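You operate a simulated robot arm through the tools that you are given. There is no shell and no other tool.

You are at the controls of a simulated two-armed robot. One attempt, no reset.

JOB
Start the console and unmute the Piano.
Fine: mains on; the switch marked Speaker goes on once the screen has started; then the main fader to about 7; other channels and controls stay.

Only the result counts: the job must be done as asked and must still hold three seconds after the hand-in. Knocking over, shifting, dropping, spilling or breaking anything else fails it.

ROBOT AND FRAMES
Two 7-joint arms with fingered hands on one trunk that stands fixed in place. Base frame: the origin is at the foot of the trunk, x ahead of it, y to its left, z up; the work surface is at about z = 880. Readings come in mm, degrees, newtons and seconds.
The left shoulder is at [30, 136, 1205], the right one opposite. Each reaches about 1253 mm from its shoulder. Payload 5 kg a hand.
Tool frame (each hand has its own): the origin (TCP) lies between the finger pads and is the grasp point; the fingertips stand 42 mm ahead of it; z points along the fingers, y is the line along which they close. The gripper opens to 208 mm; its body begins 119 mm behind the TCP. The gripper is a hand of 4 fingers: y runs from the thumb to the fingers, the wrist lies at [0, 0, -332] in the tool frame, and closing takes about 1.5 s.
Orientation is told as [roll, pitch, yaw] about the base's x, y, z axes, in that order, counted from this pose: with the fingers straight down and closing along the base's y, the tool's x points along the base's -x, its y along +y and its z along -z.

CONTROLS
- The arms move only by the tool apply_moves. It takes "left_targets", "right_targets" or both (then of equal length, played together; a hand with none holds still); each is a list of rows, each a list of 6 numbers: the shift along the base's x, y, z in mm, then the turn, a rotation vector about the base's x, y, z in degrees. In form: [[x, y, z, wx, wy, wz], ...]. A call has 1 to 20 rows; each row is the pose to reach, as a shift and turn from the pose commanded when the call began. "left_grip" and "right_grip" are, for a hand that has rows, the opening, from 0 (shut) to 1 (fully open), set as the call begins (left out, the last holds). Rows are played at 5 a second. More than 50 mm and 8.6 degrees between two rows, or a gripper value outside its range, and nothing of the call is played. Where a pose cannot be reached the arm comes as near as it can. A force on the tool above 40 N (or 10 N above the force at the start of the call, whichever is more), or a blocked arm, ends the call early, and 0.2 s more pass. The fingers move at their own pace (about 72 mm/s each) and stop on an object; they squeeze with about 31 N. The grip force told is the motor's: it shows also when the fingers shut on nothing. Time passes only in rows, and 0.2 s behind the last, so rows that repeat a pose let the fingers close. It gives the time, the measured TCP pose, the force on the tool (base axes), the opening and the grip force at its end, in the units of the frame above (readings bear some noise), with the torque about the TCP (base axes, N m) and any sound that the robot's microphone picked up.
- Cameras (640 x 400 px; columns grow to the right, rows downward): "scene" is now at [44.1, 16.8, 1928.4]; the picture's right is [0.22, -0.97, 0.00], its down [-0.75, -0.17, -0.63] and it looks along [0.62, 0.14, -0.77] (base axes); focal length 360 px, centre (320, 200). "left" rides on the left gripper at [-101, 0, -145] in its tool frame; the picture's right is [0.00, -1.00, 0.00], its down [0.82, 0.00, -0.57] and it looks along [0.57, 0.00, 0.82] (tool axes); focal length 261 px, centre (320, 200). "right" rides on the right gripper at [101, 0, -145] in its tool frame; the picture's right is [-0.01, 1.00, 0.00], its down [-0.82, 0.00, -0.57] and it looks along [-0.57, 0.00, 0.82] (tool axes); focal length 261 px, centre (320, 200). There is no depth. A picture from a camera that has moved, and an enlarged one, comes with that camera's place and axes in the base frame and with its lens.
- camera(camera): a new picture of that camera. It takes no simulated time.
- lift_body(by): moves the trunk up (or, below 0, down) by that many mm; the arms and the scene camera ride with it, the base frame stays. It gives what a move gives, with no picture.
- curl_fingers(finger1, finger2, finger3, thumb_bend, hand): sets how far each is bent, from 0 (flat) to 1 (curled in); at 0.3 the hand is open as for a grip, at 0.7 the pads meet at the TCP. One left out holds its place. A second passes; each finger stops where it meets its share of the squeeze, and holds until it gets a number again. A gripper value or a shape takes the hand back. It gives what a move gives, with no picture; readings hold the bend of each and the force on the fingers (four entries, about 0 where the hand has none), thumb and palm.
- set_grasp(shape, hand): the hand has 4 fingers and takes this shape, open, in about a second: jaw (thumb against the fingers, like two jaws); tri (thumb and two fingers); tip (a fingertip pinch); poke (one finger out to press); point (the index stretched); flat (the hand flat); cup (the hand cupped); fist (a fist). The gripper value then closes the fingers along that shape, each until it touches; the sizes above hold for jaw. It gives what a move gives, with no picture.
- pan_tilt(pan, tilt): turns the head with the scene camera to pan (to the left, within 143 degrees either way) and tilt (down, from -29 to 69), counted from straight ahead of the robot. It gives what a move gives.
- inspect(camera, box): a new picture of the part [left, top, right, bottom] of that camera's present view, enlarged. It takes no simulated time.
- sign_off(): hands the job in; it is judged then, once.

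Nothing tells you positions but the pictures and the camera data. Unless the task says otherwise, let go and move clear before handing in.

The tools are called after "Emit:" by a JSON object that holds its "op" and its "data". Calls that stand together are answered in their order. apply_moves: Moves the arms, as the interface text tells. Its arguments: {"type":"object","properties":{"left_targets":{"type":"array"},"left_grip":{"type":"number"},"right_targets":{"type":"array"},"right_grip":{"type":"number"}},"required":[]} The other tools are called the same way: lift_body (by) moves the trunk up or down; set_grasp (shape, hand) gives the hand a shape; curl_fingers (finger1, finger2, finger3, thumb_bend, hand) moves the fingers one by one; pan_tilt (pan, tilt) turns the head that bears the scene camera; camera (camera) takes a picture; inspect (camera, box) takes an enlarged picture of a part of a camera's view; sign_off () hands the job in.

At the start:

```text
t: 0.0
left_ee_pos: [635.0, 403.5, 1244.6]
left_tcp_rot: [0.0, -0.1, 0.0]
left_contact_force: [0.6, 0.4, 0.2]
left_torque: [-0.02, 0.01, -0.02]
left_opening: 207.8
left_grip_force: 0.0
left_shape: jaw
left_bend: [0.3, 0.3, 0.3, 0.3]
left_finger forces: [0.0, 0.0, 0.0, 0.0, 0.0, 0.0]
right_ee_pos: [733.9, -165.7, 1138.6]
right_tcp_rot: [-0.1, 0.0, 0.0]
right_contact_force: [0.7, 0.5, -0.3]
right_torque: [-0.02, 0.01, -0.01]
right_opening: 207.9
right_grip_force: 0.1
right_shape: jaw
right_bend: [0.3, 0.3, 0.3, 0.3]
right_finger forces: [0.0, 0.0, 0.0, 0.0, 0.0, 0.1]
trunk travel left (down, up): [-225.0, 265.0]
head pan, tilt (commanded): [12.9, 50.6]
```

scene: 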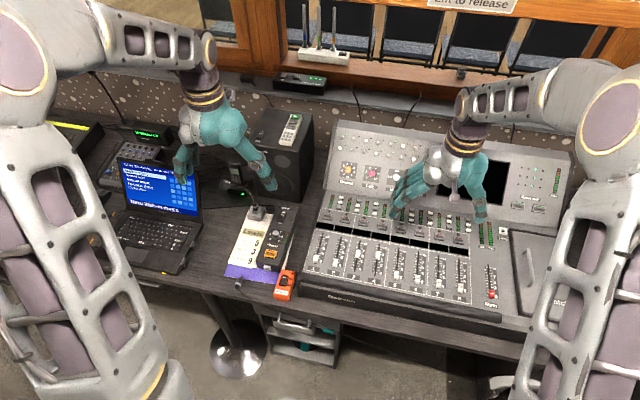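
right: 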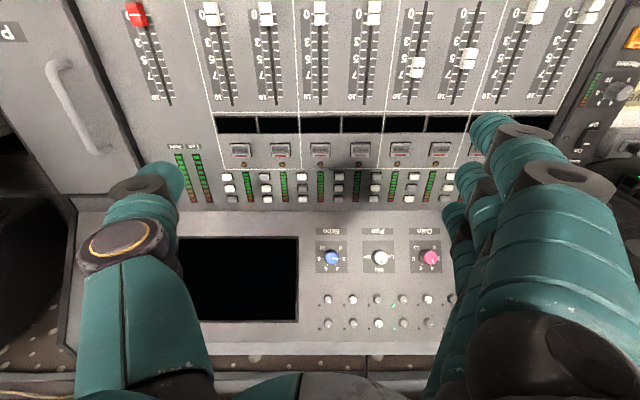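
left: 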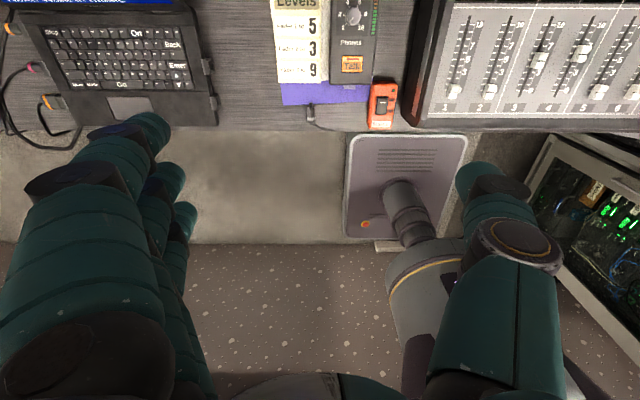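

I see a mixing console at the right, a laptop at the left, a small unit with a "Talk" button, and the arms hovering over. I will look closer at the labels before moving.

Emit:
{"op": "inspect", "data": {"camera": "scene", "box": [290, 110, 450, 210]}}

Emit:
{"op": "inspect", "data": {"camera": "scene", "box": [440, 130, 600, 230]}}

Emit:
{"op": "inspect", "data": {"camera": "scene", "box": [290, 200, 450, 300]}}

Emit:
{"op": "inspect", "data": {"camera": "scene", "box": [420, 220, 580, 320]}}

Emit:
{"op": "inspect", "data": {"camera": "right", "box": [200, 100, 480, 275]}}

Emit:
{"op": "inspect", "data": {"camera": "scene", "box": [200, 180, 320, 300]}}

```text
4.00 times, centred on (370, 160) of scene
camera zoom: at [44.1, 16.8, 1928.4], right [0.22, -0.97, 0.0], down [-0.75, -0.17, -0.63], along [0.62, 0.14, -0.77], focal length 1441 px, centre (120, 360)
```

zoom: 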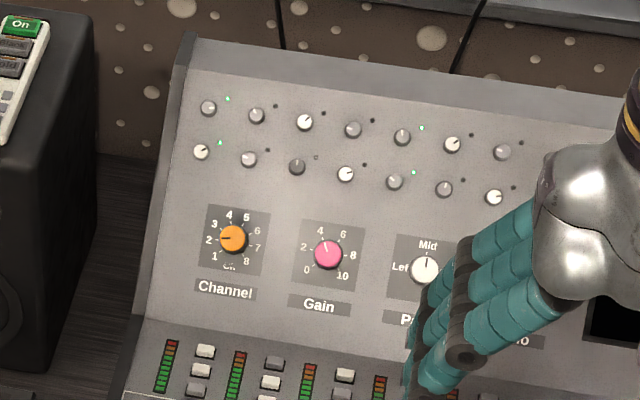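

```text
4.00 times, centred on (520, 180) of scene
camera zoom: at [44.1, 16.8, 1928.4], right [0.22, -0.97, 0.0], down [-0.75, -0.17, -0.63], along [0.62, 0.14, -0.77], focal length 1441 px, centre (-480, 280)
```

zoom: 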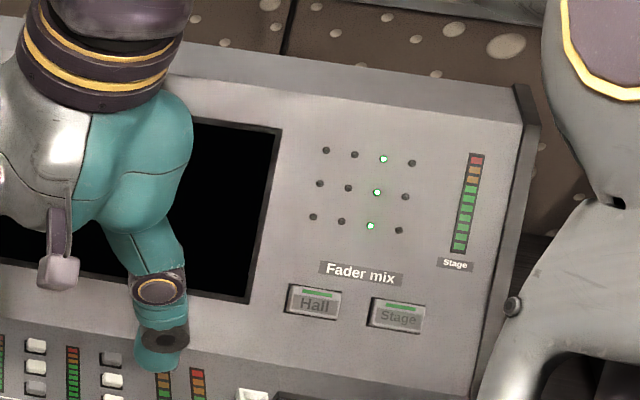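

```text
4.00 times, centred on (370, 250) of scene
camera zoom: at [44.1, 16.8, 1928.4], right [0.22, -0.97, 0.0], down [-0.75, -0.17, -0.63], along [0.62, 0.14, -0.77], focal length 1441 px, centre (120, 0)
```

zoom: 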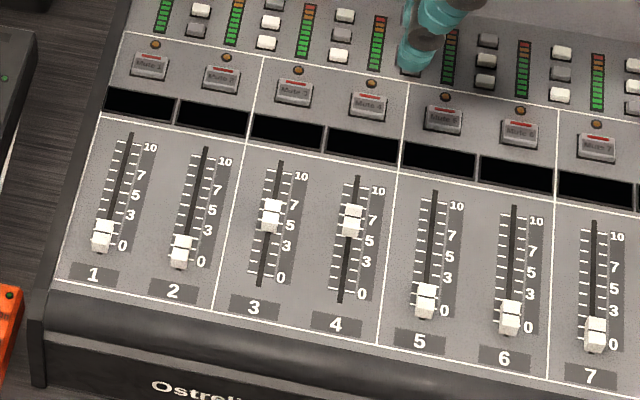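

```text
4.00 times, centred on (500, 270) of scene
camera zoom: at [44.1, 16.8, 1928.4], right [0.22, -0.97, 0.0], down [-0.75, -0.17, -0.63], along [0.62, 0.14, -0.77], focal length 1441 px, centre (-400, -80)
```

zoom: 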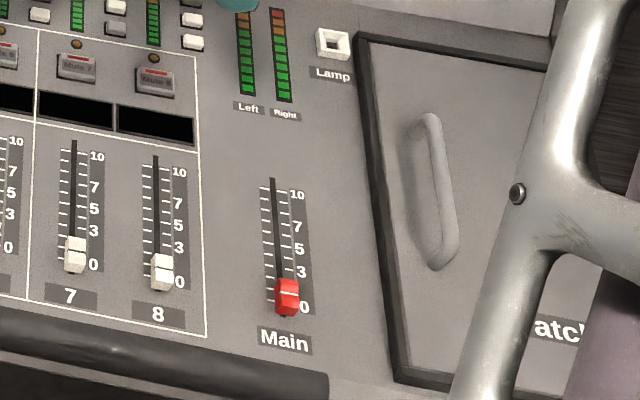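

```text
2.29 times, centred on (340, 188) of right
camera zoom: at [632.8, -165.2, 1284.6], right [0.01, 1.0, 0.0], down [0.82, 0.0, 0.57], along [0.57, 0.0, -0.82], focal length 596 px, centre (274, 229)
```

zoom: 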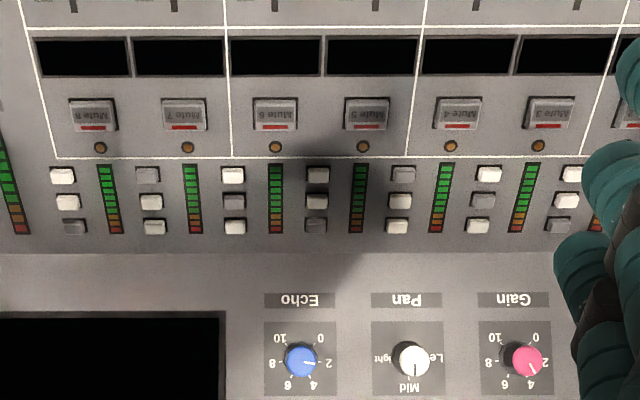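

```text
3.33 times, centred on (260, 240) of scene
camera zoom: at [44.1, 16.8, 1928.4], right [0.22, -0.97, 0.0], down [-0.75, -0.17, -0.63], along [0.62, 0.14, -0.77], focal length 1201 px, centre (520, 67)
```

zoom: 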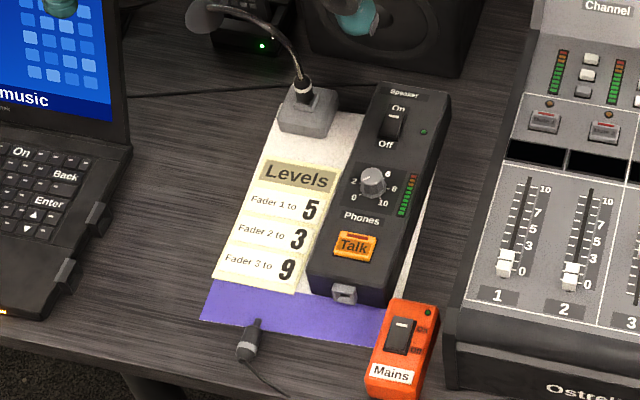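

The mains looks like the orange rocker box at the desk's front edge, and the Speaker rocker sits on the black talkback box. I will get more views and camera data to triangulate them.

Emit:
{"op": "inspect", "data": {"camera": "left", "box": [240, 0, 480, 150]}}

Emit:
{"op": "inspect", "data": {"camera": "right", "box": [60, 0, 300, 150]}}

Emit:
{"op": "inspect", "data": {"camera": "scene", "box": [255, 200, 315, 310]}}

Emit:
{"op": "inspect", "data": {"camera": "scene", "box": [60, 80, 320, 220]}}

Emit:
{"op": "inspect", "data": {"camera": "right", "box": [480, 0, 640, 170]}}

```text
2.67 times, centred on (360, 75) of left
camera zoom: at [735.8, 404.3, 1389.9], right [0.0, -1.0, 0.0], down [-0.82, 0.0, 0.57], along [-0.57, 0.0, -0.82], focal length 695 px, centre (213, 533)
```

zoom: 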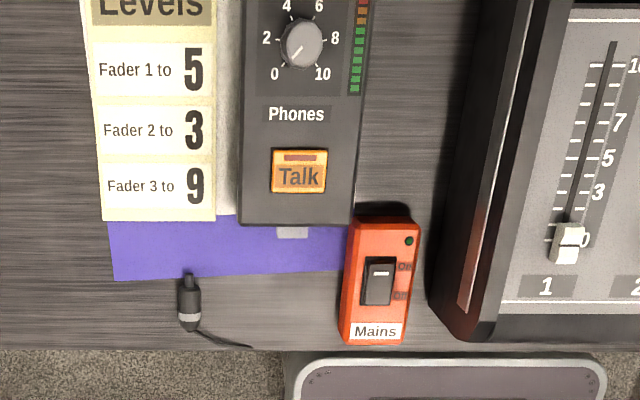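

```text
2.67 times, centred on (180, 75) of right
camera zoom: at [632.8, -165.2, 1284.6], right [0.01, 1.0, 0.0], down [0.82, 0.0, 0.57], along [0.57, 0.0, -0.82], focal length 695 px, centre (693, 533)
```

zoom: 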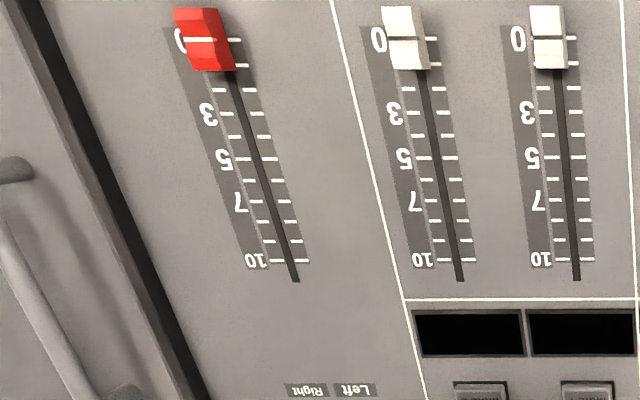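

```text
3.64 times, centred on (285, 255) of scene
camera zoom: at [44.1, 16.8, 1928.4], right [0.22, -0.97, 0.0], down [-0.75, -0.17, -0.63], along [0.62, 0.14, -0.77], focal length 1310 px, centre (447, 0)
```

zoom: 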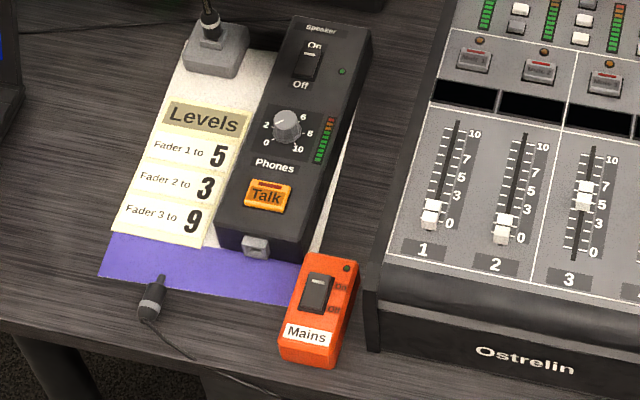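

```text
2.46 times, centred on (190, 150) of scene
camera zoom: at [44.1, 16.8, 1928.4], right [0.22, -0.97, 0.0], down [-0.75, -0.17, -0.63], along [0.62, 0.14, -0.77], focal length 887 px, centre (640, 323)
```

zoom: 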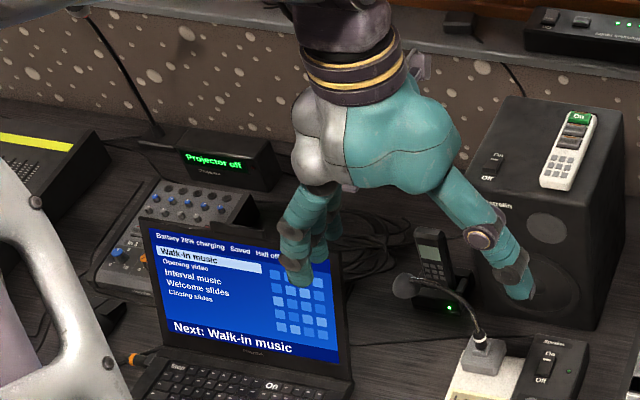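

```text
2.35 times, centred on (560, 85) of right
camera zoom: at [632.8, -165.2, 1284.6], right [0.01, 1.0, 0.0], down [0.82, 0.0, 0.57], along [0.57, 0.0, -0.82], focal length 613 px, centre (-245, 471)
```

zoom: 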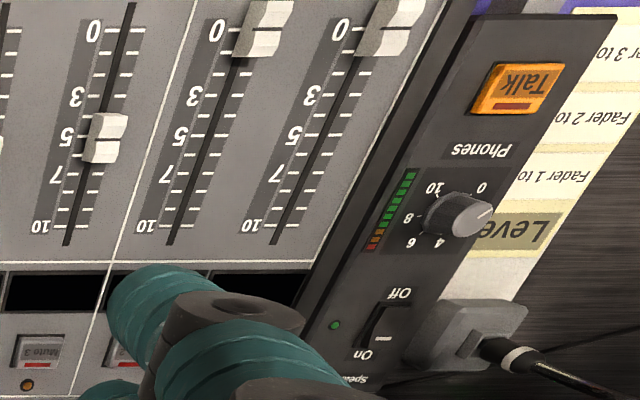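

The desk seems to lie lower than the console face: mains rocker triangulates to about (576, 266, 791), Speaker switch to about (832, 352, 795), main fader knob to about (627, -390, 890). I'll check the labels closely and shape the hands for poking.

Emit:
{"op": "inspect", "data": {"camera": "scene", "box": [255, 195, 305, 235]}}

Emit:
{"op": "inspect", "data": {"camera": "scene", "box": [245, 110, 320, 160]}}

Emit:
{"op": "inspect", "data": {"camera": "scene", "box": [265, 260, 305, 305]}}

Emit:
{"op": "set_grasp", "data": {"hand": "left", "shape": "poke"}}

Emit:
{"op": "set_grasp", "data": {"hand": "right", "shape": "poke"}}

Emit:
{"op": "camera", "data": {"camera": "left"}}

Emit:
{"op": "camera", "data": {"camera": "right"}}

Emit:
{"op": "camera", "data": {"camera": "scene"}}

```text
10.00 times, centred on (280, 215) of scene
camera zoom: at [44.1, 16.8, 1928.4], right [0.22, -0.97, 0.0], down [-0.75, -0.17, -0.63], along [0.62, 0.14, -0.77], focal length 3603 px, centre (720, 50)
```

zoom: 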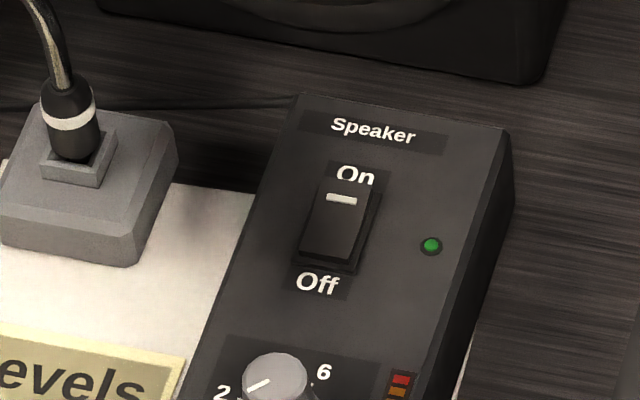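

```text
8.00 times, centred on (282, 135) of scene
camera zoom: at [44.1, 16.8, 1928.4], right [0.22, -0.97, 0.0], down [-0.75, -0.17, -0.63], along [0.62, 0.14, -0.77], focal length 2882 px, centre (620, 720)
```

zoom: 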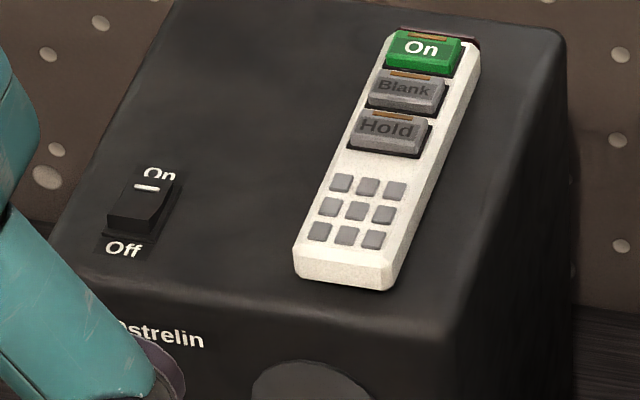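

```text
8.89 times, centred on (285, 282) of scene
camera zoom: at [44.1, 16.8, 1928.4], right [0.22, -0.97, 0.0], down [-0.75, -0.17, -0.63], along [0.62, 0.14, -0.77], focal length 3202 px, centre (631, -533)
```

zoom: 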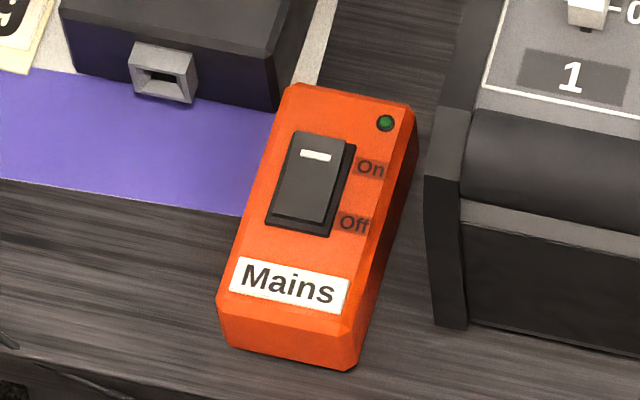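

```text
t: 0.9
left_ee_pos: [634.3, 403.8, 1245.1]
left_tcp_rot: [0.0, 0.0, 0.1]
left_contact_force: [0.1, 0.5, 0.7]
left_torque: [0.01, 0.0, 0.03]
left_opening: 0.0
left_grip_force: 0.2
left_shape: poke
left_bend: [1.0, 1.0, 1.0, 0.45]
left_finger forces: [0.0, 0.0, 0.0, 0.0, 0.1, 0.1]
right_ee_pos: [732.5, -166.3, 1139.4]
right_tcp_rot: [0.0, 0.0, 0.0]
right_contact_force: [0.0, -0.7, -0.2]
right_torque: [0.02, 0.01, -0.02]
right_opening: 208.0
right_grip_force: 0.0
right_shape: jaw
right_bend: [0.3, 0.3, 0.3, 0.3]
right_finger forces: [0.1, 0.0, 0.0, 0.0, 0.1, 0.0]
trunk travel left (down, up): [-225.0, 265.0]
head pan, tilt (commanded): [12.9, 50.6]
```

```text
t: 1.8
left_ee_pos: [635.0, 406.2, 1243.6]
left_tcp_rot: [0.0, 0.0, 0.0]
left_contact_force: [0.3, -0.7, -0.5]
left_torque: [0.02, 0.02, 0.01]
left_opening: 0.0
left_grip_force: 0.0
left_shape: poke
left_bend: [1.0, 1.0, 1.0, 0.45]
left_finger forces: [0.0, 0.0, 0.0, 0.0, 0.1, 0.1]
right_ee_pos: [734.0, -166.0, 1140.2]
right_tcp_rot: [-0.1, 0.0, 0.0]
right_contact_force: [-0.2, 0.1, 0.7]
right_torque: [-0.01, 0.02, 0.03]
right_opening: 0.3
right_grip_force: 0.1
right_shape: poke
right_bend: [1.0, 1.0, 1.0, 0.45]
right_finger forces: [0.0, 0.0, 0.0, 0.1, 0.0, 0.0]
trunk travel left (down, up): [-225.0, 265.0]
head pan, tilt (commanded): [12.9, 50.6]
```

```text
taken
camera left: at [735.8, 404.2, 1389.9], right [0.0, -1.0, 0.0], down [-0.82, 0.0, 0.57], along [-0.57, 0.0, -0.82], focal length 261 px, centre (320, 200)
```

left: 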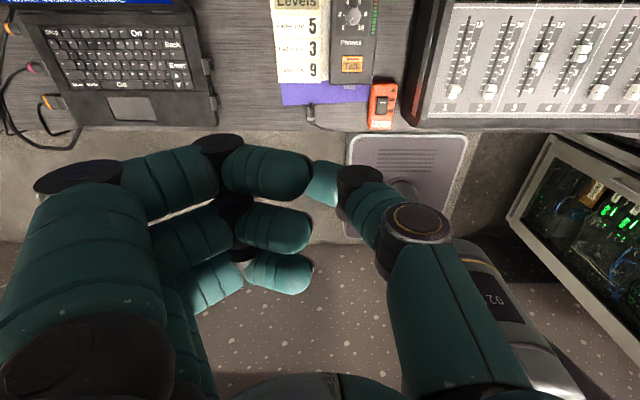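

```text
taken
camera right: at [632.8, -165.2, 1284.6], right [0.01, 1.0, 0.0], down [0.82, 0.0, 0.57], along [0.57, 0.0, -0.82], focal length 261 px, centre (320, 200)
```

right: 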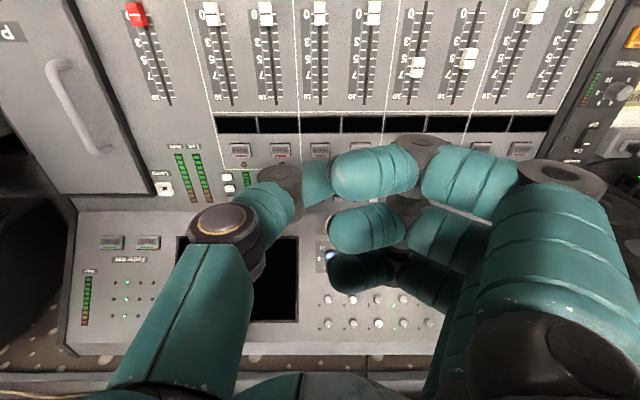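

```text
taken
camera scene: at [44.2, 16.8, 1928.4], right [0.22, -0.97, 0.0], down [-0.75, -0.17, -0.63], along [0.62, 0.14, -0.77], focal length 360 px, centre (320, 200)
```

scene: 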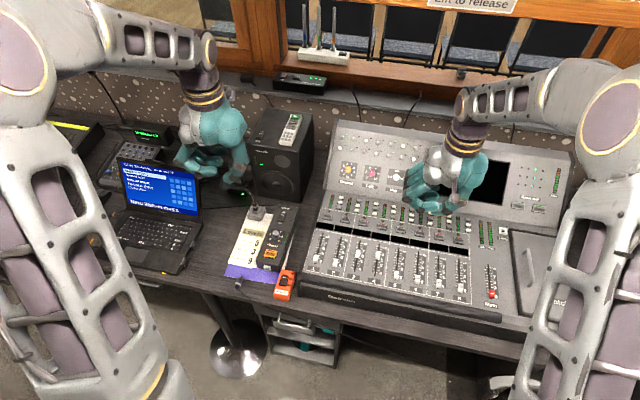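

The poke shape leaves the thumb as the pressing digit, tucked against the fingers. I'll look at the "point" shape to compare.

Emit:
{"op": "set_grasp", "data": {"hand": "left", "shape": "point"}}

Emit:
{"op": "camera", "data": {"camera": "left"}}

Emit:
{"op": "inspect", "data": {"camera": "scene", "box": [150, 60, 310, 220]}}

Emit:
{"op": "inspect", "data": {"camera": "scene", "box": [380, 100, 520, 220]}}

```text
t: 2.7
left_ee_pos: [633.5, 404.0, 1244.4]
left_tcp_rot: [0.0, 0.0, 0.0]
left_contact_force: [0.7, -0.3, 0.3]
left_torque: [-0.02, 0.05, -0.02]
left_opening: 201.7
left_grip_force: 0.0
left_shape: point
left_bend: [0.7, 1.0, 1.0, 0.93]
left_finger forces: [0.0, 0.1, 0.0, 0.0, 0.0, 0.0]
right_ee_pos: [733.2, -164.7, 1139.1]
right_tcp_rot: [0.1, 0.1, 0.0]
right_contact_force: [-0.3, -1.1, 0.3]
right_torque: [0.02, -0.02, -0.01]
right_opening: 0.1
right_grip_force: 0.1
right_shape: poke
right_bend: [1.0, 1.0, 1.0, 0.45]
right_finger forces: [0.1, 0.1, 0.1, 0.0, 0.0, 0.0]
trunk travel left (down, up): [-225.0, 265.0]
head pan, tilt (commanded): [12.9, 50.6]
```

```text
taken
camera left: at [735.8, 404.3, 1389.9], right [0.0, -1.0, 0.0], down [-0.82, 0.0, 0.57], along [-0.57, 0.0, -0.82], focal length 261 px, centre (320, 200)
```

left: 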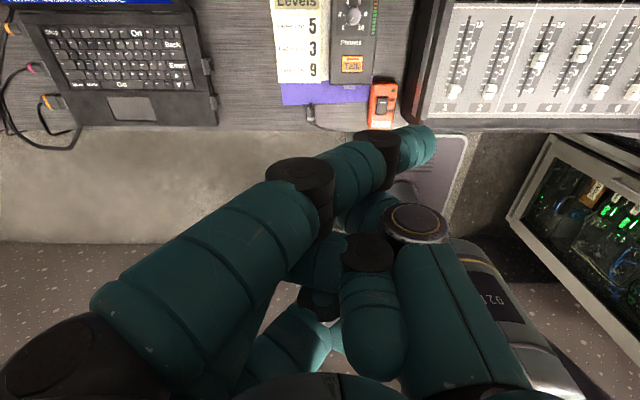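

```text
2.50 times, centred on (230, 140) of scene
camera zoom: at [44.2, 16.8, 1928.4], right [0.22, -0.97, 0.0], down [-0.75, -0.17, -0.63], along [0.62, 0.14, -0.77], focal length 901 px, centre (545, 350)
```

zoom: 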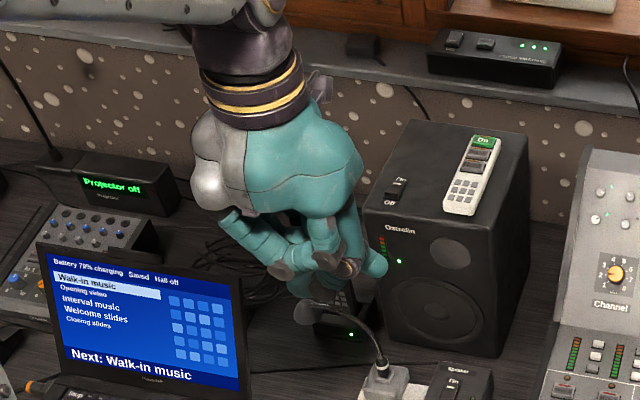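

```text
3.33 times, centred on (450, 160) of scene
camera zoom: at [44.2, 16.8, 1928.4], right [0.22, -0.97, 0.0], down [-0.75, -0.17, -0.63], along [0.62, 0.14, -0.77], focal length 1201 px, centre (-113, 333)
```

zoom: 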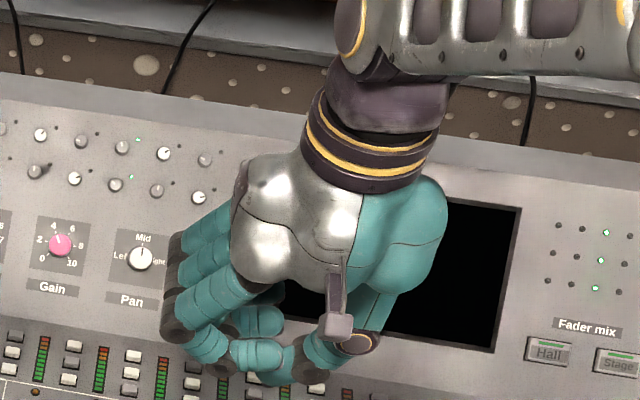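

"Point" leaves the index strongly slanted. I'll try the "tip" shape, which closed should make a narrow beak for pressing and for gripping the fader cap.

Emit:
{"op": "set_grasp", "data": {"hand": "left", "shape": "tip"}}

Emit:
{"op": "camera", "data": {"camera": "left"}}

Emit:
{"op": "apply_moves", "data": {"left_targets": [[0, 0, 0, 0, 0, 0], [0, 0, 0, 0, 0, 0], [0, 0, 0, 0, 0, 0], [0, 0, 0, 0, 0, 0], [0, 0, 0, 0, 0, 0], [0, 0, 0, 0, 0, 0], [0, 0, 0, 0, 0, 0], [0, 0, 0, 0, 0, 0]], "left_grip": 0.0}}

Emit:
{"op": "camera", "data": {"camera": "left"}}

Emit:
{"op": "inspect", "data": {"camera": "scene", "box": [150, 60, 310, 220]}}

```text
t: 3.6
left_ee_pos: [635.2, 404.0, 1245.2]
left_tcp_rot: [0.0, -0.1, 0.0]
left_contact_force: [-0.2, 0.4, 0.2]
left_torque: [0.04, 0.02, 0.0]
left_opening: 207.8
left_grip_force: 0.0
left_shape: tip
left_bend: [0.06, 0.3, 0.05, 0.3]
left_finger forces: [0.1, 0.1, 0.0, 0.0, 0.1, 0.0]
right_ee_pos: [732.9, -165.4, 1140.8]
right_tcp_rot: [0.0, 0.0, 0.0]
right_contact_force: [0.1, 0.5, 1.3]
right_torque: [0.03, 0.01, 0.01]
right_opening: 0.2
right_grip_force: 0.0
right_shape: poke
right_bend: [1.0, 1.0, 1.0, 0.45]
right_finger forces: [0.1, 0.1, 0.0, 0.1, 0.1, 0.1]
trunk travel left (down, up): [-225.0, 265.0]
head pan, tilt (commanded): [12.9, 50.6]
```

```text
taken
camera left: at [735.8, 404.1, 1390.0], right [0.0, -1.0, 0.0], down [-0.82, 0.0, 0.57], along [-0.57, 0.0, -0.82], focal length 261 px, centre (320, 200)
```

left: 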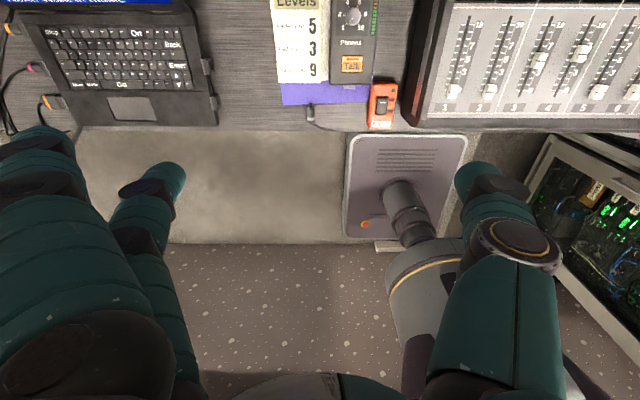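

```text
t: 5.4
left_ee_pos: [634.5, 403.0, 1245.2]
left_tcp_rot: [0.1, -0.1, 0.0]
left_contact_force: [0.3, 0.2, 0.9]
left_torque: [-0.06, 0.01, 0.03]
left_opening: 0.2
left_grip_force: 25.8
left_shape: tip
left_bend: [0.13, 0.7, 0.13, 0.7]
left_finger forces: [0.1, 0.1, 0.1, 0.0, 0.0, 0.0]
right_ee_pos: [732.5, -165.9, 1139.7]
right_tcp_rot: [0.1, 0.0, 0.1]
right_contact_force: [0.0, -1.1, -0.4]
right_torque: [-0.02, 0.02, 0.01]
right_opening: 0.0
right_grip_force: 0.1
right_shape: poke
right_bend: [1.0, 1.0, 1.0, 0.45]
right_finger forces: [0.0, 0.0, 0.0, 0.0, 0.0, 0.0]
trunk travel left (down, up): [-225.0, 265.0]
head pan, tilt (commanded): [12.9, 50.6]
```

```text
taken
camera left: at [735.8, 404.3, 1389.9], right [0.0, -1.0, 0.0], down [-0.82, 0.0, 0.57], along [-0.57, 0.0, -0.82], focal length 261 px, centre (320, 200)
```

left: 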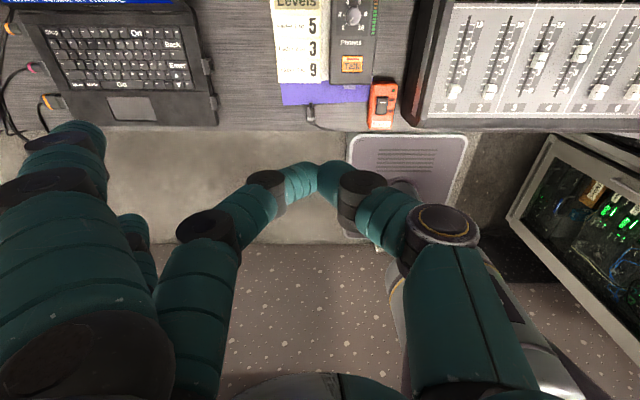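

```text
2.50 times, centred on (230, 140) of scene
camera zoom: at [44.1, 16.8, 1928.4], right [0.22, -0.97, 0.0], down [-0.75, -0.17, -0.63], along [0.62, 0.14, -0.77], focal length 901 px, centre (545, 350)
```

zoom: 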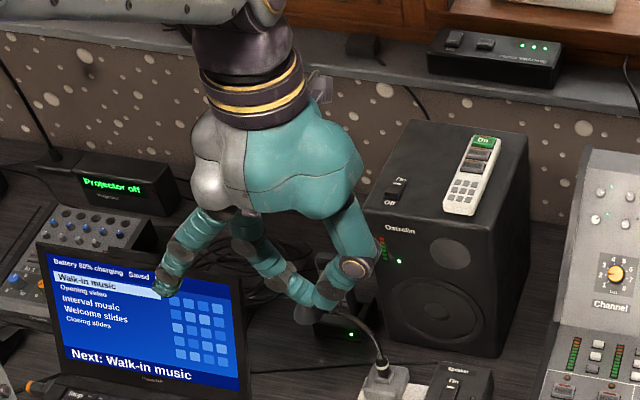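

With "tip" the thumb and middle finger meet at the tool axis but the other fingers splay. I'll curl the outer fingers away to leave a narrow beak and look at it.

Emit:
{"op": "curl_fingers", "data": {"hand": "left", "finger1": 1.0, "finger2": 0.7, "finger3": 1.0, "thumb_bend": 0.7}}

Emit:
{"op": "camera", "data": {"camera": "left"}}

Emit:
{"op": "inspect", "data": {"camera": "scene", "box": [150, 60, 310, 220]}}

```text
t: 6.4
left_ee_pos: [634.8, 403.5, 1243.8]
left_tcp_rot: [0.1, 0.1, 0.0]
left_contact_force: [-1.2, 0.1, 0.2]
left_torque: [0.01, -0.05, -0.02]
left_opening: 71.6
left_grip_force: 0.0
left_shape: fingers
left_bend: [1.0, 0.7, 1.0, 0.7]
left_finger forces: [0.0, 0.0, 0.1, 0.2, 0.0, 0.1]
right_ee_pos: [734.0, -165.4, 1138.9]
right_tcp_rot: [0.0, 0.0, 0.0]
right_contact_force: [0.6, 0.0, 0.5]
right_torque: [-0.01, 0.01, -0.02]
right_opening: 0.0
right_grip_force: 0.0
right_shape: poke
right_bend: [1.0, 1.0, 1.0, 0.45]
right_finger forces: [0.0, 0.1, 0.0, 0.0, 0.0, 0.0]
trunk travel left (down, up): [-225.0, 265.0]
head pan, tilt (commanded): [12.9, 50.6]
```

```text
taken
camera left: at [735.8, 404.3, 1389.9], right [0.0, -1.0, 0.0], down [-0.82, 0.0, 0.57], along [-0.57, 0.0, -0.82], focal length 261 px, centre (320, 200)
```

left: 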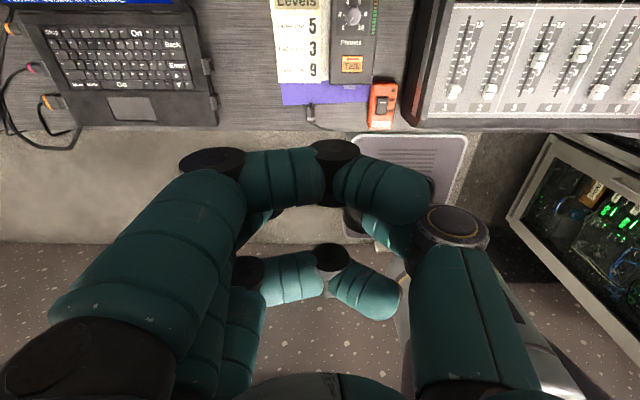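

```text
2.50 times, centred on (230, 140) of scene
camera zoom: at [44.1, 16.8, 1928.4], right [0.22, -0.97, 0.0], down [-0.75, -0.17, -0.63], along [0.62, 0.14, -0.77], focal length 901 px, centre (545, 350)
```

zoom: 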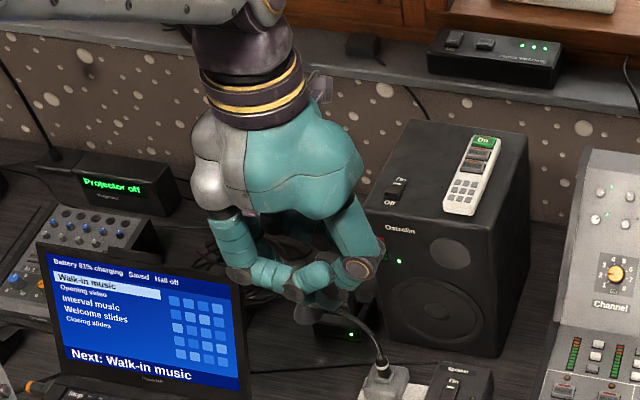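

The beak (thumb + middle finger) ends about 42 mm ahead of the TCP with the curled fingers well above it. Mains rocker is at about (576, 266, 794) with its "On" half at x≈587; I'll yaw the left hand -90° so the thumb clears the console's side and move to above the switch.

Emit:
{"op": "apply_moves", "data": {"left_targets": [[-4, -12, -15, 0, 0, -8.2], [-8, -24, -30, 0, 0, -16.4], [-12, -36, -50, 0, 0, -24.6], [-16, -48, -70, 0, 0, -32.8], [-20, -60, -90, 0, 0, -41], [-24, -72, -110, 0, 0, -49.2], [-28, -84, -130, 0, 0, -57.4], [-32, -96, -150, 0, 0, -65.6], [-36, -108, -170, 0, 0, -73.8], [-42, -122, -190, 0, 0, -82], [-48, -138, -210, 0, 0, -90], [-48, -138, -245, 0, 0, -90], [-48, -138, -245, 0, 0, -90]]}}

Emit:
{"op": "camera", "data": {"camera": "scene"}}

Emit:
{"op": "camera", "data": {"camera": "left"}}

```text
t: 9.2
left_ee_pos: [585.9, 265.3, 999.7]
left_tcp_rot: [0.0, 0.0, -90.0]
left_contact_force: [-0.5, -0.4, 0.3]
left_torque: [0.0, -0.08, 0.0]
left_opening: 71.4
left_grip_force: 0.1
left_shape: fingers
left_bend: [1.0, 0.7, 1.0, 0.7]
left_finger forces: [0.0, 0.0, 0.0, 0.0, 0.0, 0.0]
right_ee_pos: [731.7, -166.6, 1141.4]
right_tcp_rot: [0.0, -0.1, 0.0]
right_contact_force: [-0.2, 0.0, 0.1]
right_torque: [-0.01, -0.1, 0.0]
right_opening: 0.0
right_grip_force: 0.0
right_shape: poke
right_bend: [1.0, 1.0, 1.0, 0.45]
right_finger forces: [0.1, 0.0, 0.0, 0.1, 0.0, 0.0]
trunk travel left (down, up): [-225.0, 265.0]
head pan, tilt (commanded): [12.9, 50.6]
```

```text
taken
camera scene: at [42.5, 16.4, 1928.5], right [0.22, -0.97, 0.0], down [-0.75, -0.17, -0.64], along [0.62, 0.14, -0.77], focal length 360 px, centre (320, 200)
```

scene: 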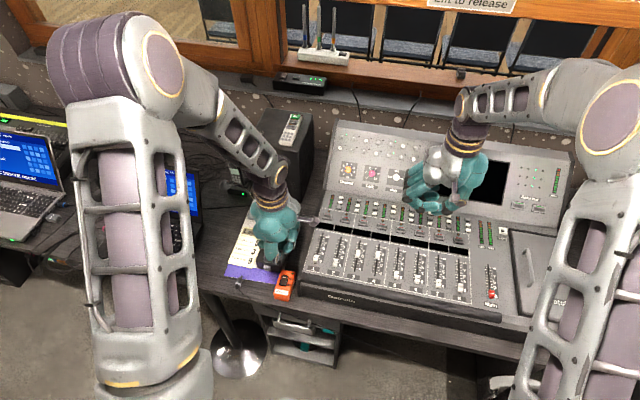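

```text
taken
camera left: at [586.2, 164.3, 1145.1], right [-1.0, 0.0, 0.0], down [0.0, 0.82, 0.57], along [0.0, 0.57, -0.82], focal length 261 px, centre (320, 200)
```

left: 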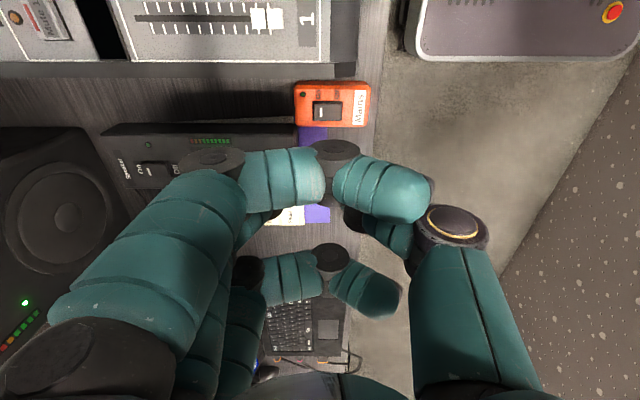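

The left camera confirms the mains rocker centre at about (577, 265.5, 796). I'll lower the hand to just above the On half and look again.

Emit:
{"op": "apply_moves", "data": {"left_targets": [[1, 0, -30, 0, 0, 0], [1, 0, -60, 0, 0, 0], [1, 0, -90, 0, 0, 0], [1, 0, -120, 0, 0, 0], [1, 0, -138, 0, 0, 0], [1, 0, -138, 0, 0, 0]]}}

Emit:
{"op": "camera", "data": {"camera": "left"}}

Emit:
{"op": "inspect", "data": {"camera": "scene", "box": [230, 200, 350, 310]}}

```text
t: 10.6
left_ee_pos: [587.2, 265.3, 861.1]
left_tcp_rot: [0.0, 0.1, -90.0]
left_contact_force: [-0.5, 0.5, 0.6]
left_torque: [-0.02, -0.03, 0.01]
left_opening: 71.4
left_grip_force: 0.1
left_shape: fingers
left_bend: [1.0, 0.7, 1.0, 0.7]
left_finger forces: [0.0, 0.0, 0.1, 0.0, 0.1, 0.0]
right_ee_pos: [731.9, -165.7, 1140.8]
right_tcp_rot: [0.0, -0.1, -0.1]
right_contact_force: [0.3, -0.4, 0.0]
right_torque: [0.0, -0.01, 0.03]
right_opening: 0.2
right_grip_force: 0.0
right_shape: poke
right_bend: [1.0, 1.0, 1.0, 0.45]
right_finger forces: [0.0, 0.0, 0.1, 0.1, 0.0, 0.0]
trunk travel left (down, up): [-225.0, 265.0]
head pan, tilt (commanded): [12.9, 50.6]
```

```text
taken
camera left: at [588.0, 164.7, 1006.5], right [-1.0, 0.0, 0.0], down [0.0, 0.82, 0.57], along [0.0, 0.57, -0.82], focal length 261 px, centre (320, 200)
```

left: 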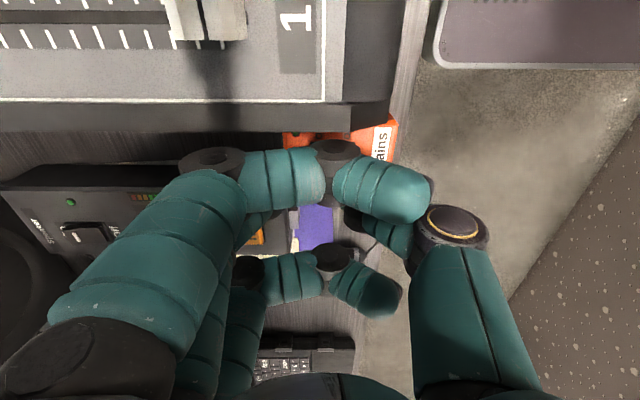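

```text
3.64 times, centred on (290, 255) of scene
camera zoom: at [43.8, 16.8, 1928.5], right [0.22, -0.97, 0.0], down [-0.75, -0.17, -0.63], along [0.62, 0.14, -0.77], focal length 1310 px, centre (429, 0)
```

zoom: 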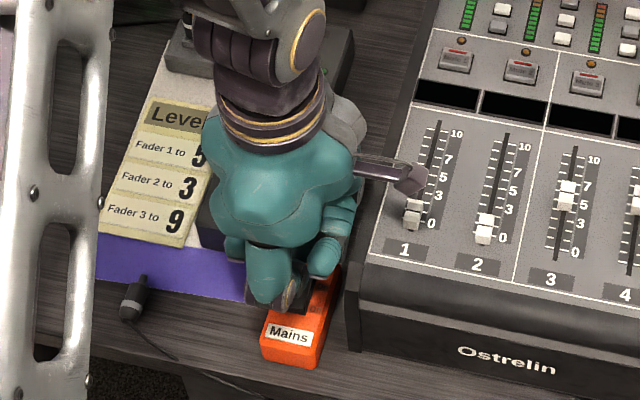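

The hand is above the On half with the thumb clear of the console. Now I press down in small steps and watch the force and sound.

Emit:
{"op": "apply_moves", "data": {"left_targets": [[0, 0, -5, 0, 0, 0], [0, 0, -10, 0, 0, 0], [0, 0, -14, 0, 0, 0], [0, 0, -14, 0, 0, 0]]}}

Emit:
{"op": "apply_moves", "data": {"left_targets": [[0, 0, -2, 0, 0, 0], [0, 0, -4, 0, 0, 0], [0, 0, -4, 0, 0, 0]]}}

```text
t: 11.6
left_ee_pos: [588.0, 266.0, 847.2]
left_tcp_rot: [-0.1, 0.0, -90.0]
left_contact_force: [-1.0, -1.0, 0.3]
left_torque: [0.01, -0.02, 0.01]
left_opening: 71.3
left_grip_force: 0.1
left_shape: fingers
left_bend: [1.0, 0.7, 1.0, 0.7]
left_finger forces: [0.0, 0.1, 0.0, 0.0, 0.0, 0.1]
right_ee_pos: [733.9, -165.9, 1139.5]
right_tcp_rot: [0.0, 0.0, 0.1]
right_contact_force: [-1.0, 0.7, 0.1]
right_torque: [-0.01, 0.03, -0.04]
right_opening: 0.1
right_grip_force: 0.1
right_shape: poke
right_bend: [1.0, 1.0, 1.0, 0.45]
right_finger forces: [0.1, 0.1, 0.1, 0.1, 0.1, 0.1]
trunk travel left (down, up): [-225.0, 265.0]
head pan, tilt (commanded): [12.9, 50.6]
```

```text
t: 12.4
left_ee_pos: [587.4, 266.1, 843.0]
left_tcp_rot: [0.0, -0.1, -90.0]
left_contact_force: [0.5, -0.2, 0.3]
left_torque: [0.01, 0.03, 0.01]
left_opening: 71.6
left_grip_force: 0.0
left_shape: fingers
left_bend: [1.0, 0.7, 1.0, 0.7]
left_finger forces: [0.0, 0.1, 0.0, 0.0, 0.0, 0.1]
right_ee_pos: [734.3, -165.5, 1140.4]
right_tcp_rot: [0.0, 0.0, 0.0]
right_contact_force: [0.0, 0.0, -0.2]
right_torque: [-0.01, 0.01, 0.01]
right_opening: 0.1
right_grip_force: 0.1
right_shape: poke
right_bend: [1.0, 1.0, 1.0, 0.45]
right_finger forces: [0.0, 0.0, 0.0, 0.0, 0.0, 0.1]
trunk travel left (down, up): [-225.0, 265.0]
head pan, tilt (commanded): [12.9, 50.6]
```

No contact yet at a tip height of about 801. I continue down gently.

Emit:
{"op": "apply_moves", "data": {"left_targets": [[0, 0, -2, 0, 0, 0], [0, 0, -4, 0, 0, 0], [0, 0, -4, 0, 0, 0]]}}

Emit:
{"op": "apply_moves", "data": {"left_targets": [[0, 0, -2, 0, 0, 0], [0, 0, -4, 0, 0, 0], [0, 0, -4, 0, 0, 0]]}}

Emit:
{"op": "inspect", "data": {"camera": "scene", "box": [230, 200, 350, 310]}}

```text
t: 13.2
left_ee_pos: [586.1, 266.5, 841.1]
left_tcp_rot: [0.0, 0.0, -90.1]
left_contact_force: [-7.6, -0.1, 28.2]
left_torque: [0.02, 0.78, -0.01]
left_opening: 70.8
left_grip_force: 14.7
left_shape: fingers
left_bend: [1.0, 0.7, 1.0, 0.7]
left_finger forces: [0.1, 0.0, 0.1, 0.0, 28.6, 0.0]
right_ee_pos: [730.4, -165.8, 1140.3]
right_tcp_rot: [0.0, -0.1, -0.1]
right_contact_force: [-0.7, -0.2, 0.8]
right_torque: [0.05, 0.03, -0.03]
right_opening: 0.0
right_grip_force: 0.2
right_shape: poke
right_bend: [1.0, 1.0, 1.0, 0.45]
right_finger forces: [0.0, 0.0, 0.0, 0.1, 0.0, 0.0]
trunk travel left (down, up): [-225.0, 265.0]
head pan, tilt (commanded): [12.9, 50.6]
```

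```text
t: 13.6
left_ee_pos: [586.4, 265.7, 840.6]
left_tcp_rot: [-0.1, 0.1, -89.9]
left_contact_force: [-8.8, -0.3, 34.0]
left_torque: [-0.02, 0.94, 0.0]
left_opening: 70.2
left_grip_force: 16.9
left_shape: fingers
left_bend: [1.0, 0.7, 1.0, 0.71]
left_finger forces: [0.0, 0.0, 0.1, 0.0, 34.0, 0.1]
right_ee_pos: [732.5, -165.0, 1139.9]
right_tcp_rot: [0.0, -0.2, -0.1]
right_contact_force: [-0.1, 0.4, 0.2]
right_torque: [-0.02, 0.02, -0.01]
right_opening: 0.0
right_grip_force: 0.0
right_shape: poke
right_bend: [1.0, 1.0, 1.0, 0.45]
right_finger forces: [0.0, 0.0, 0.1, 0.1, 0.0, 0.1]
trunk travel left (down, up): [-225.0, 265.0]
head pan, tilt (commanded): [12.9, 50.6]
stopped in row 1 (left hand): the force on the tool passed its limit at 43 N (the readings are from after the stop); the commanded pose is now the measured one
```

```text
3.64 times, centred on (290, 255) of scene
camera zoom: at [42.1, 15.8, 1928.6], right [0.22, -0.97, 0.0], down [-0.75, -0.17, -0.64], along [0.62, 0.14, -0.77], focal length 1310 px, centre (429, 0)
```

zoom: 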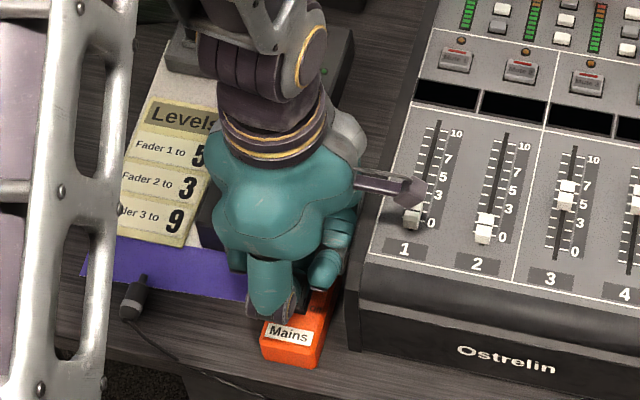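

The force is all on the thumb, and the torque puts the contact about 16.5 mm to the thumb side (x≈570), near the Off half. I'll lift, shift +18 mm in x so the thumb lands on the On half, and press again.

Emit:
{"op": "apply_moves", "data": {"left_targets": [[0, 0, 6, 0, 0, 0], [0, 0, 14, 0, 0, 0], [9, 0, 14, 0, 0, 0], [19, 0, 14, 0, 0, 0], [19, 0, 14, 0, 0, 0]]}}

Emit:
{"op": "camera", "data": {"camera": "left"}}

Emit:
{"op": "apply_moves", "data": {"left_targets": [[0, 0, -3, 0, 0, 0], [0, 0, -6, 0, 0, 0], [0, 0, -8, 0, 0, 0], [0, 0, -10, 0, 0, 0], [0, 0, -10, 0, 0, 0]]}}

```text
t: 14.8
left_ee_pos: [606.2, 265.3, 851.7]
left_tcp_rot: [-0.1, 0.0, -89.9]
left_contact_force: [-0.3, 1.3, -0.4]
left_torque: [0.01, -0.02, 0.02]
left_opening: 71.5
left_grip_force: 0.1
left_shape: fingers
left_bend: [1.0, 0.7, 1.0, 0.7]
left_finger forces: [0.0, 0.1, 0.0, 0.1, 0.0, 0.1]
right_ee_pos: [733.6, -165.1, 1139.3]
right_tcp_rot: [0.0, 0.0, 0.0]
right_contact_force: [-0.3, 0.2, 0.0]
right_torque: [-0.01, 0.0, -0.03]
right_opening: 0.0
right_grip_force: 0.2
right_shape: poke
right_bend: [1.0, 1.0, 1.0, 0.45]
right_finger forces: [0.0, 0.0, 0.0, 0.1, 0.0, 0.0]
trunk travel left (down, up): [-225.0, 265.0]
head pan, tilt (commanded): [12.9, 50.6]
```

```text
taken
camera left: at [606.9, 165.3, 998.0], right [-1.0, 0.0, 0.0], down [0.0, 0.82, 0.57], along [0.0, 0.57, -0.82], focal length 261 px, centre (320, 200)
```

left: 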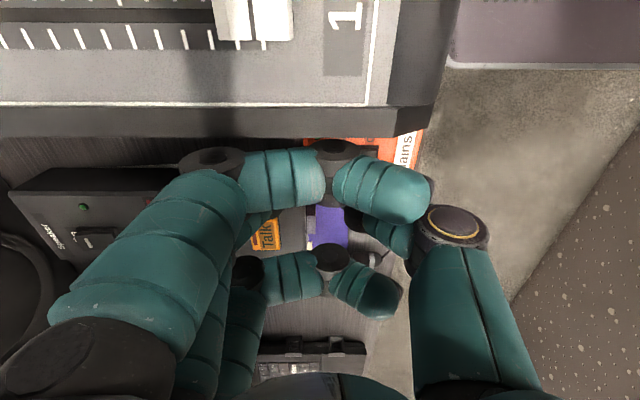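

```text
t: 16.0
left_ee_pos: [606.6, 266.8, 842.8]
left_tcp_rot: [0.0, 0.0, -90.0]
left_contact_force: [0.5, -0.1, -0.2]
left_torque: [0.01, -0.06, -0.02]
left_opening: 71.5
left_grip_force: 0.0
left_shape: fingers
left_bend: [1.0, 0.7, 1.0, 0.7]
left_finger forces: [0.0, 0.0, 0.1, 0.0, 0.1, 0.0]
right_ee_pos: [732.1, -165.1, 1139.0]
right_tcp_rot: [0.0, 0.0, 0.0]
right_contact_force: [0.2, 0.0, 0.0]
right_torque: [-0.03, 0.0, -0.01]
right_opening: 0.0
right_grip_force: 0.0
right_shape: poke
right_bend: [1.0, 1.0, 1.0, 0.45]
right_finger forces: [0.0, 0.1, 0.0, 0.0, 0.0, 0.1]
trunk travel left (down, up): [-225.0, 265.0]
head pan, tilt (commanded): [12.9, 50.6]
```

No contact yet. Continuing down on the On half.

Emit:
{"op": "apply_moves", "data": {"left_targets": [[0, 0, -1.5, 0, 0, 0], [0, 0, -3, 0, 0, 0], [0, 0, -4.5, 0, 0, 0], [0, 0, -4.5, 0, 0, 0]]}}

Emit:
{"op": "apply_moves", "data": {"left_targets": [[0, 0, -1.5, 0, 0, 0], [0, 0, -3, 0, 0, 0], [0, 0, -3, 0, 0, 0]]}}

```text
t: 17.0
left_ee_pos: [604.8, 266.1, 839.1]
left_tcp_rot: [0.0, -0.1, -90.0]
left_contact_force: [-5.9, 0.4, 26.5]
left_torque: [0.01, 0.63, 0.01]
left_opening: 70.3
left_grip_force: 12.8
left_shape: fingers
left_bend: [1.0, 0.7, 1.0, 0.71]
left_finger forces: [0.0, 0.1, 0.0, 0.0, 25.2, 0.0]
right_ee_pos: [731.7, -166.1, 1139.9]
right_tcp_rot: [0.0, -0.1, 0.0]
right_contact_force: [-0.2, -0.7, 0.5]
right_torque: [-0.02, -0.03, -0.02]
right_opening: 0.0
right_grip_force: 0.2
right_shape: poke
right_bend: [1.0, 1.0, 1.0, 0.45]
right_finger forces: [0.0, 0.0, 0.0, 0.1, 0.0, 0.0]
trunk travel left (down, up): [-225.0, 265.0]
head pan, tilt (commanded): [12.9, 50.6]
```

```text
t: 17.6
left_ee_pos: [605.6, 265.3, 837.0]
left_tcp_rot: [0.2, 0.0, -90.0]
left_contact_force: [-6.4, 0.4, 33.5]
left_torque: [0.03, 0.74, -0.01]
left_opening: 70.0
left_grip_force: 16.1
left_shape: fingers
left_bend: [1.0, 0.7, 1.0, 0.71]
left_finger forces: [0.0, 0.0, 0.0, 0.0, 32.3, 0.0]
right_ee_pos: [732.1, -164.7, 1140.4]
right_tcp_rot: [0.0, 0.0, 0.0]
right_contact_force: [-0.2, -0.6, 0.0]
right_torque: [-0.01, 0.06, 0.02]
right_opening: 0.0
right_grip_force: 0.0
right_shape: poke
right_bend: [1.0, 1.0, 1.0, 0.45]
right_finger forces: [0.1, 0.0, 0.1, 0.0, 0.1, 0.1]
trunk travel left (down, up): [-225.0, 265.0]
head pan, tilt (commanded): [12.9, 50.6]
stopped in row 2 (left hand): the force on the tool passed its limit at 42 N (the readings are from after the stop); the commanded pose is now the measured one
```

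I pressed with about 33 N at x≈591. I'll lift away and check the switch and its lamp.

Emit:
{"op": "apply_moves", "data": {"left_targets": [[0, 0, 10, 0, 0, 0], [0, 0, 40, 0, 0, 0], [0, 0, 80, 0, 0, 0], [0, 0, 120, 0, 0, 0], [0, 20, 150, 0, 0, 0], [0, 40, 160, 0, 0, 0]]}}

Emit:
{"op": "inspect", "data": {"camera": "left", "box": [260, 50, 420, 150]}}

Emit:
{"op": "camera", "data": {"camera": "scene"}}

```text
t: 18.9
left_ee_pos: [605.8, 306.8, 996.5]
left_tcp_rot: [-0.1, 0.0, -90.0]
left_contact_force: [0.4, -0.3, -0.5]
left_torque: [-0.03, 0.0, 0.02]
left_opening: 71.5
left_grip_force: 0.1
left_shape: fingers
left_bend: [1.0, 0.7, 1.0, 0.7]
left_finger forces: [0.0, 0.1, 0.0, 0.0, 0.0, 0.0]
right_ee_pos: [732.4, -167.2, 1139.6]
right_tcp_rot: [0.0, 0.0, -0.1]
right_contact_force: [-0.8, -0.1, -1.0]
right_torque: [-0.02, -0.01, 0.0]
right_opening: 0.3
right_grip_force: 0.0
right_shape: poke
right_bend: [1.0, 1.0, 1.0, 0.45]
right_finger forces: [0.0, 0.0, 0.0, 0.0, 0.0, 0.0]
trunk travel left (down, up): [-225.0, 265.0]
head pan, tilt (commanded): [12.9, 50.6]
```

```text
4.00 times, centred on (340, 100) of left
camera zoom: at [606.6, 205.7, 1142.1], right [-1.0, 0.0, 0.0], down [0.0, 0.82, 0.57], along [0.0, 0.57, -0.82], focal length 1043 px, centre (240, 600)
```

zoom: 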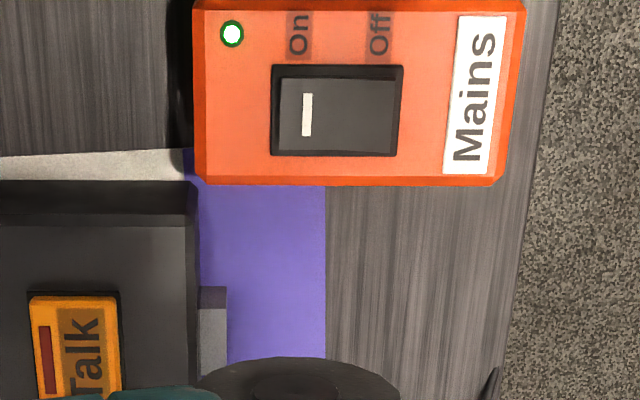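

```text
taken
camera scene: at [44.1, 17.2, 1928.4], right [0.22, -0.97, 0.0], down [-0.75, -0.17, -0.63], along [0.62, 0.14, -0.77], focal length 360 px, centre (320, 200)
```

scene: 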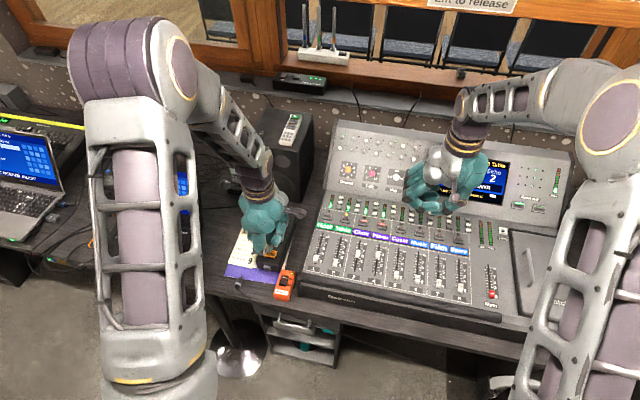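

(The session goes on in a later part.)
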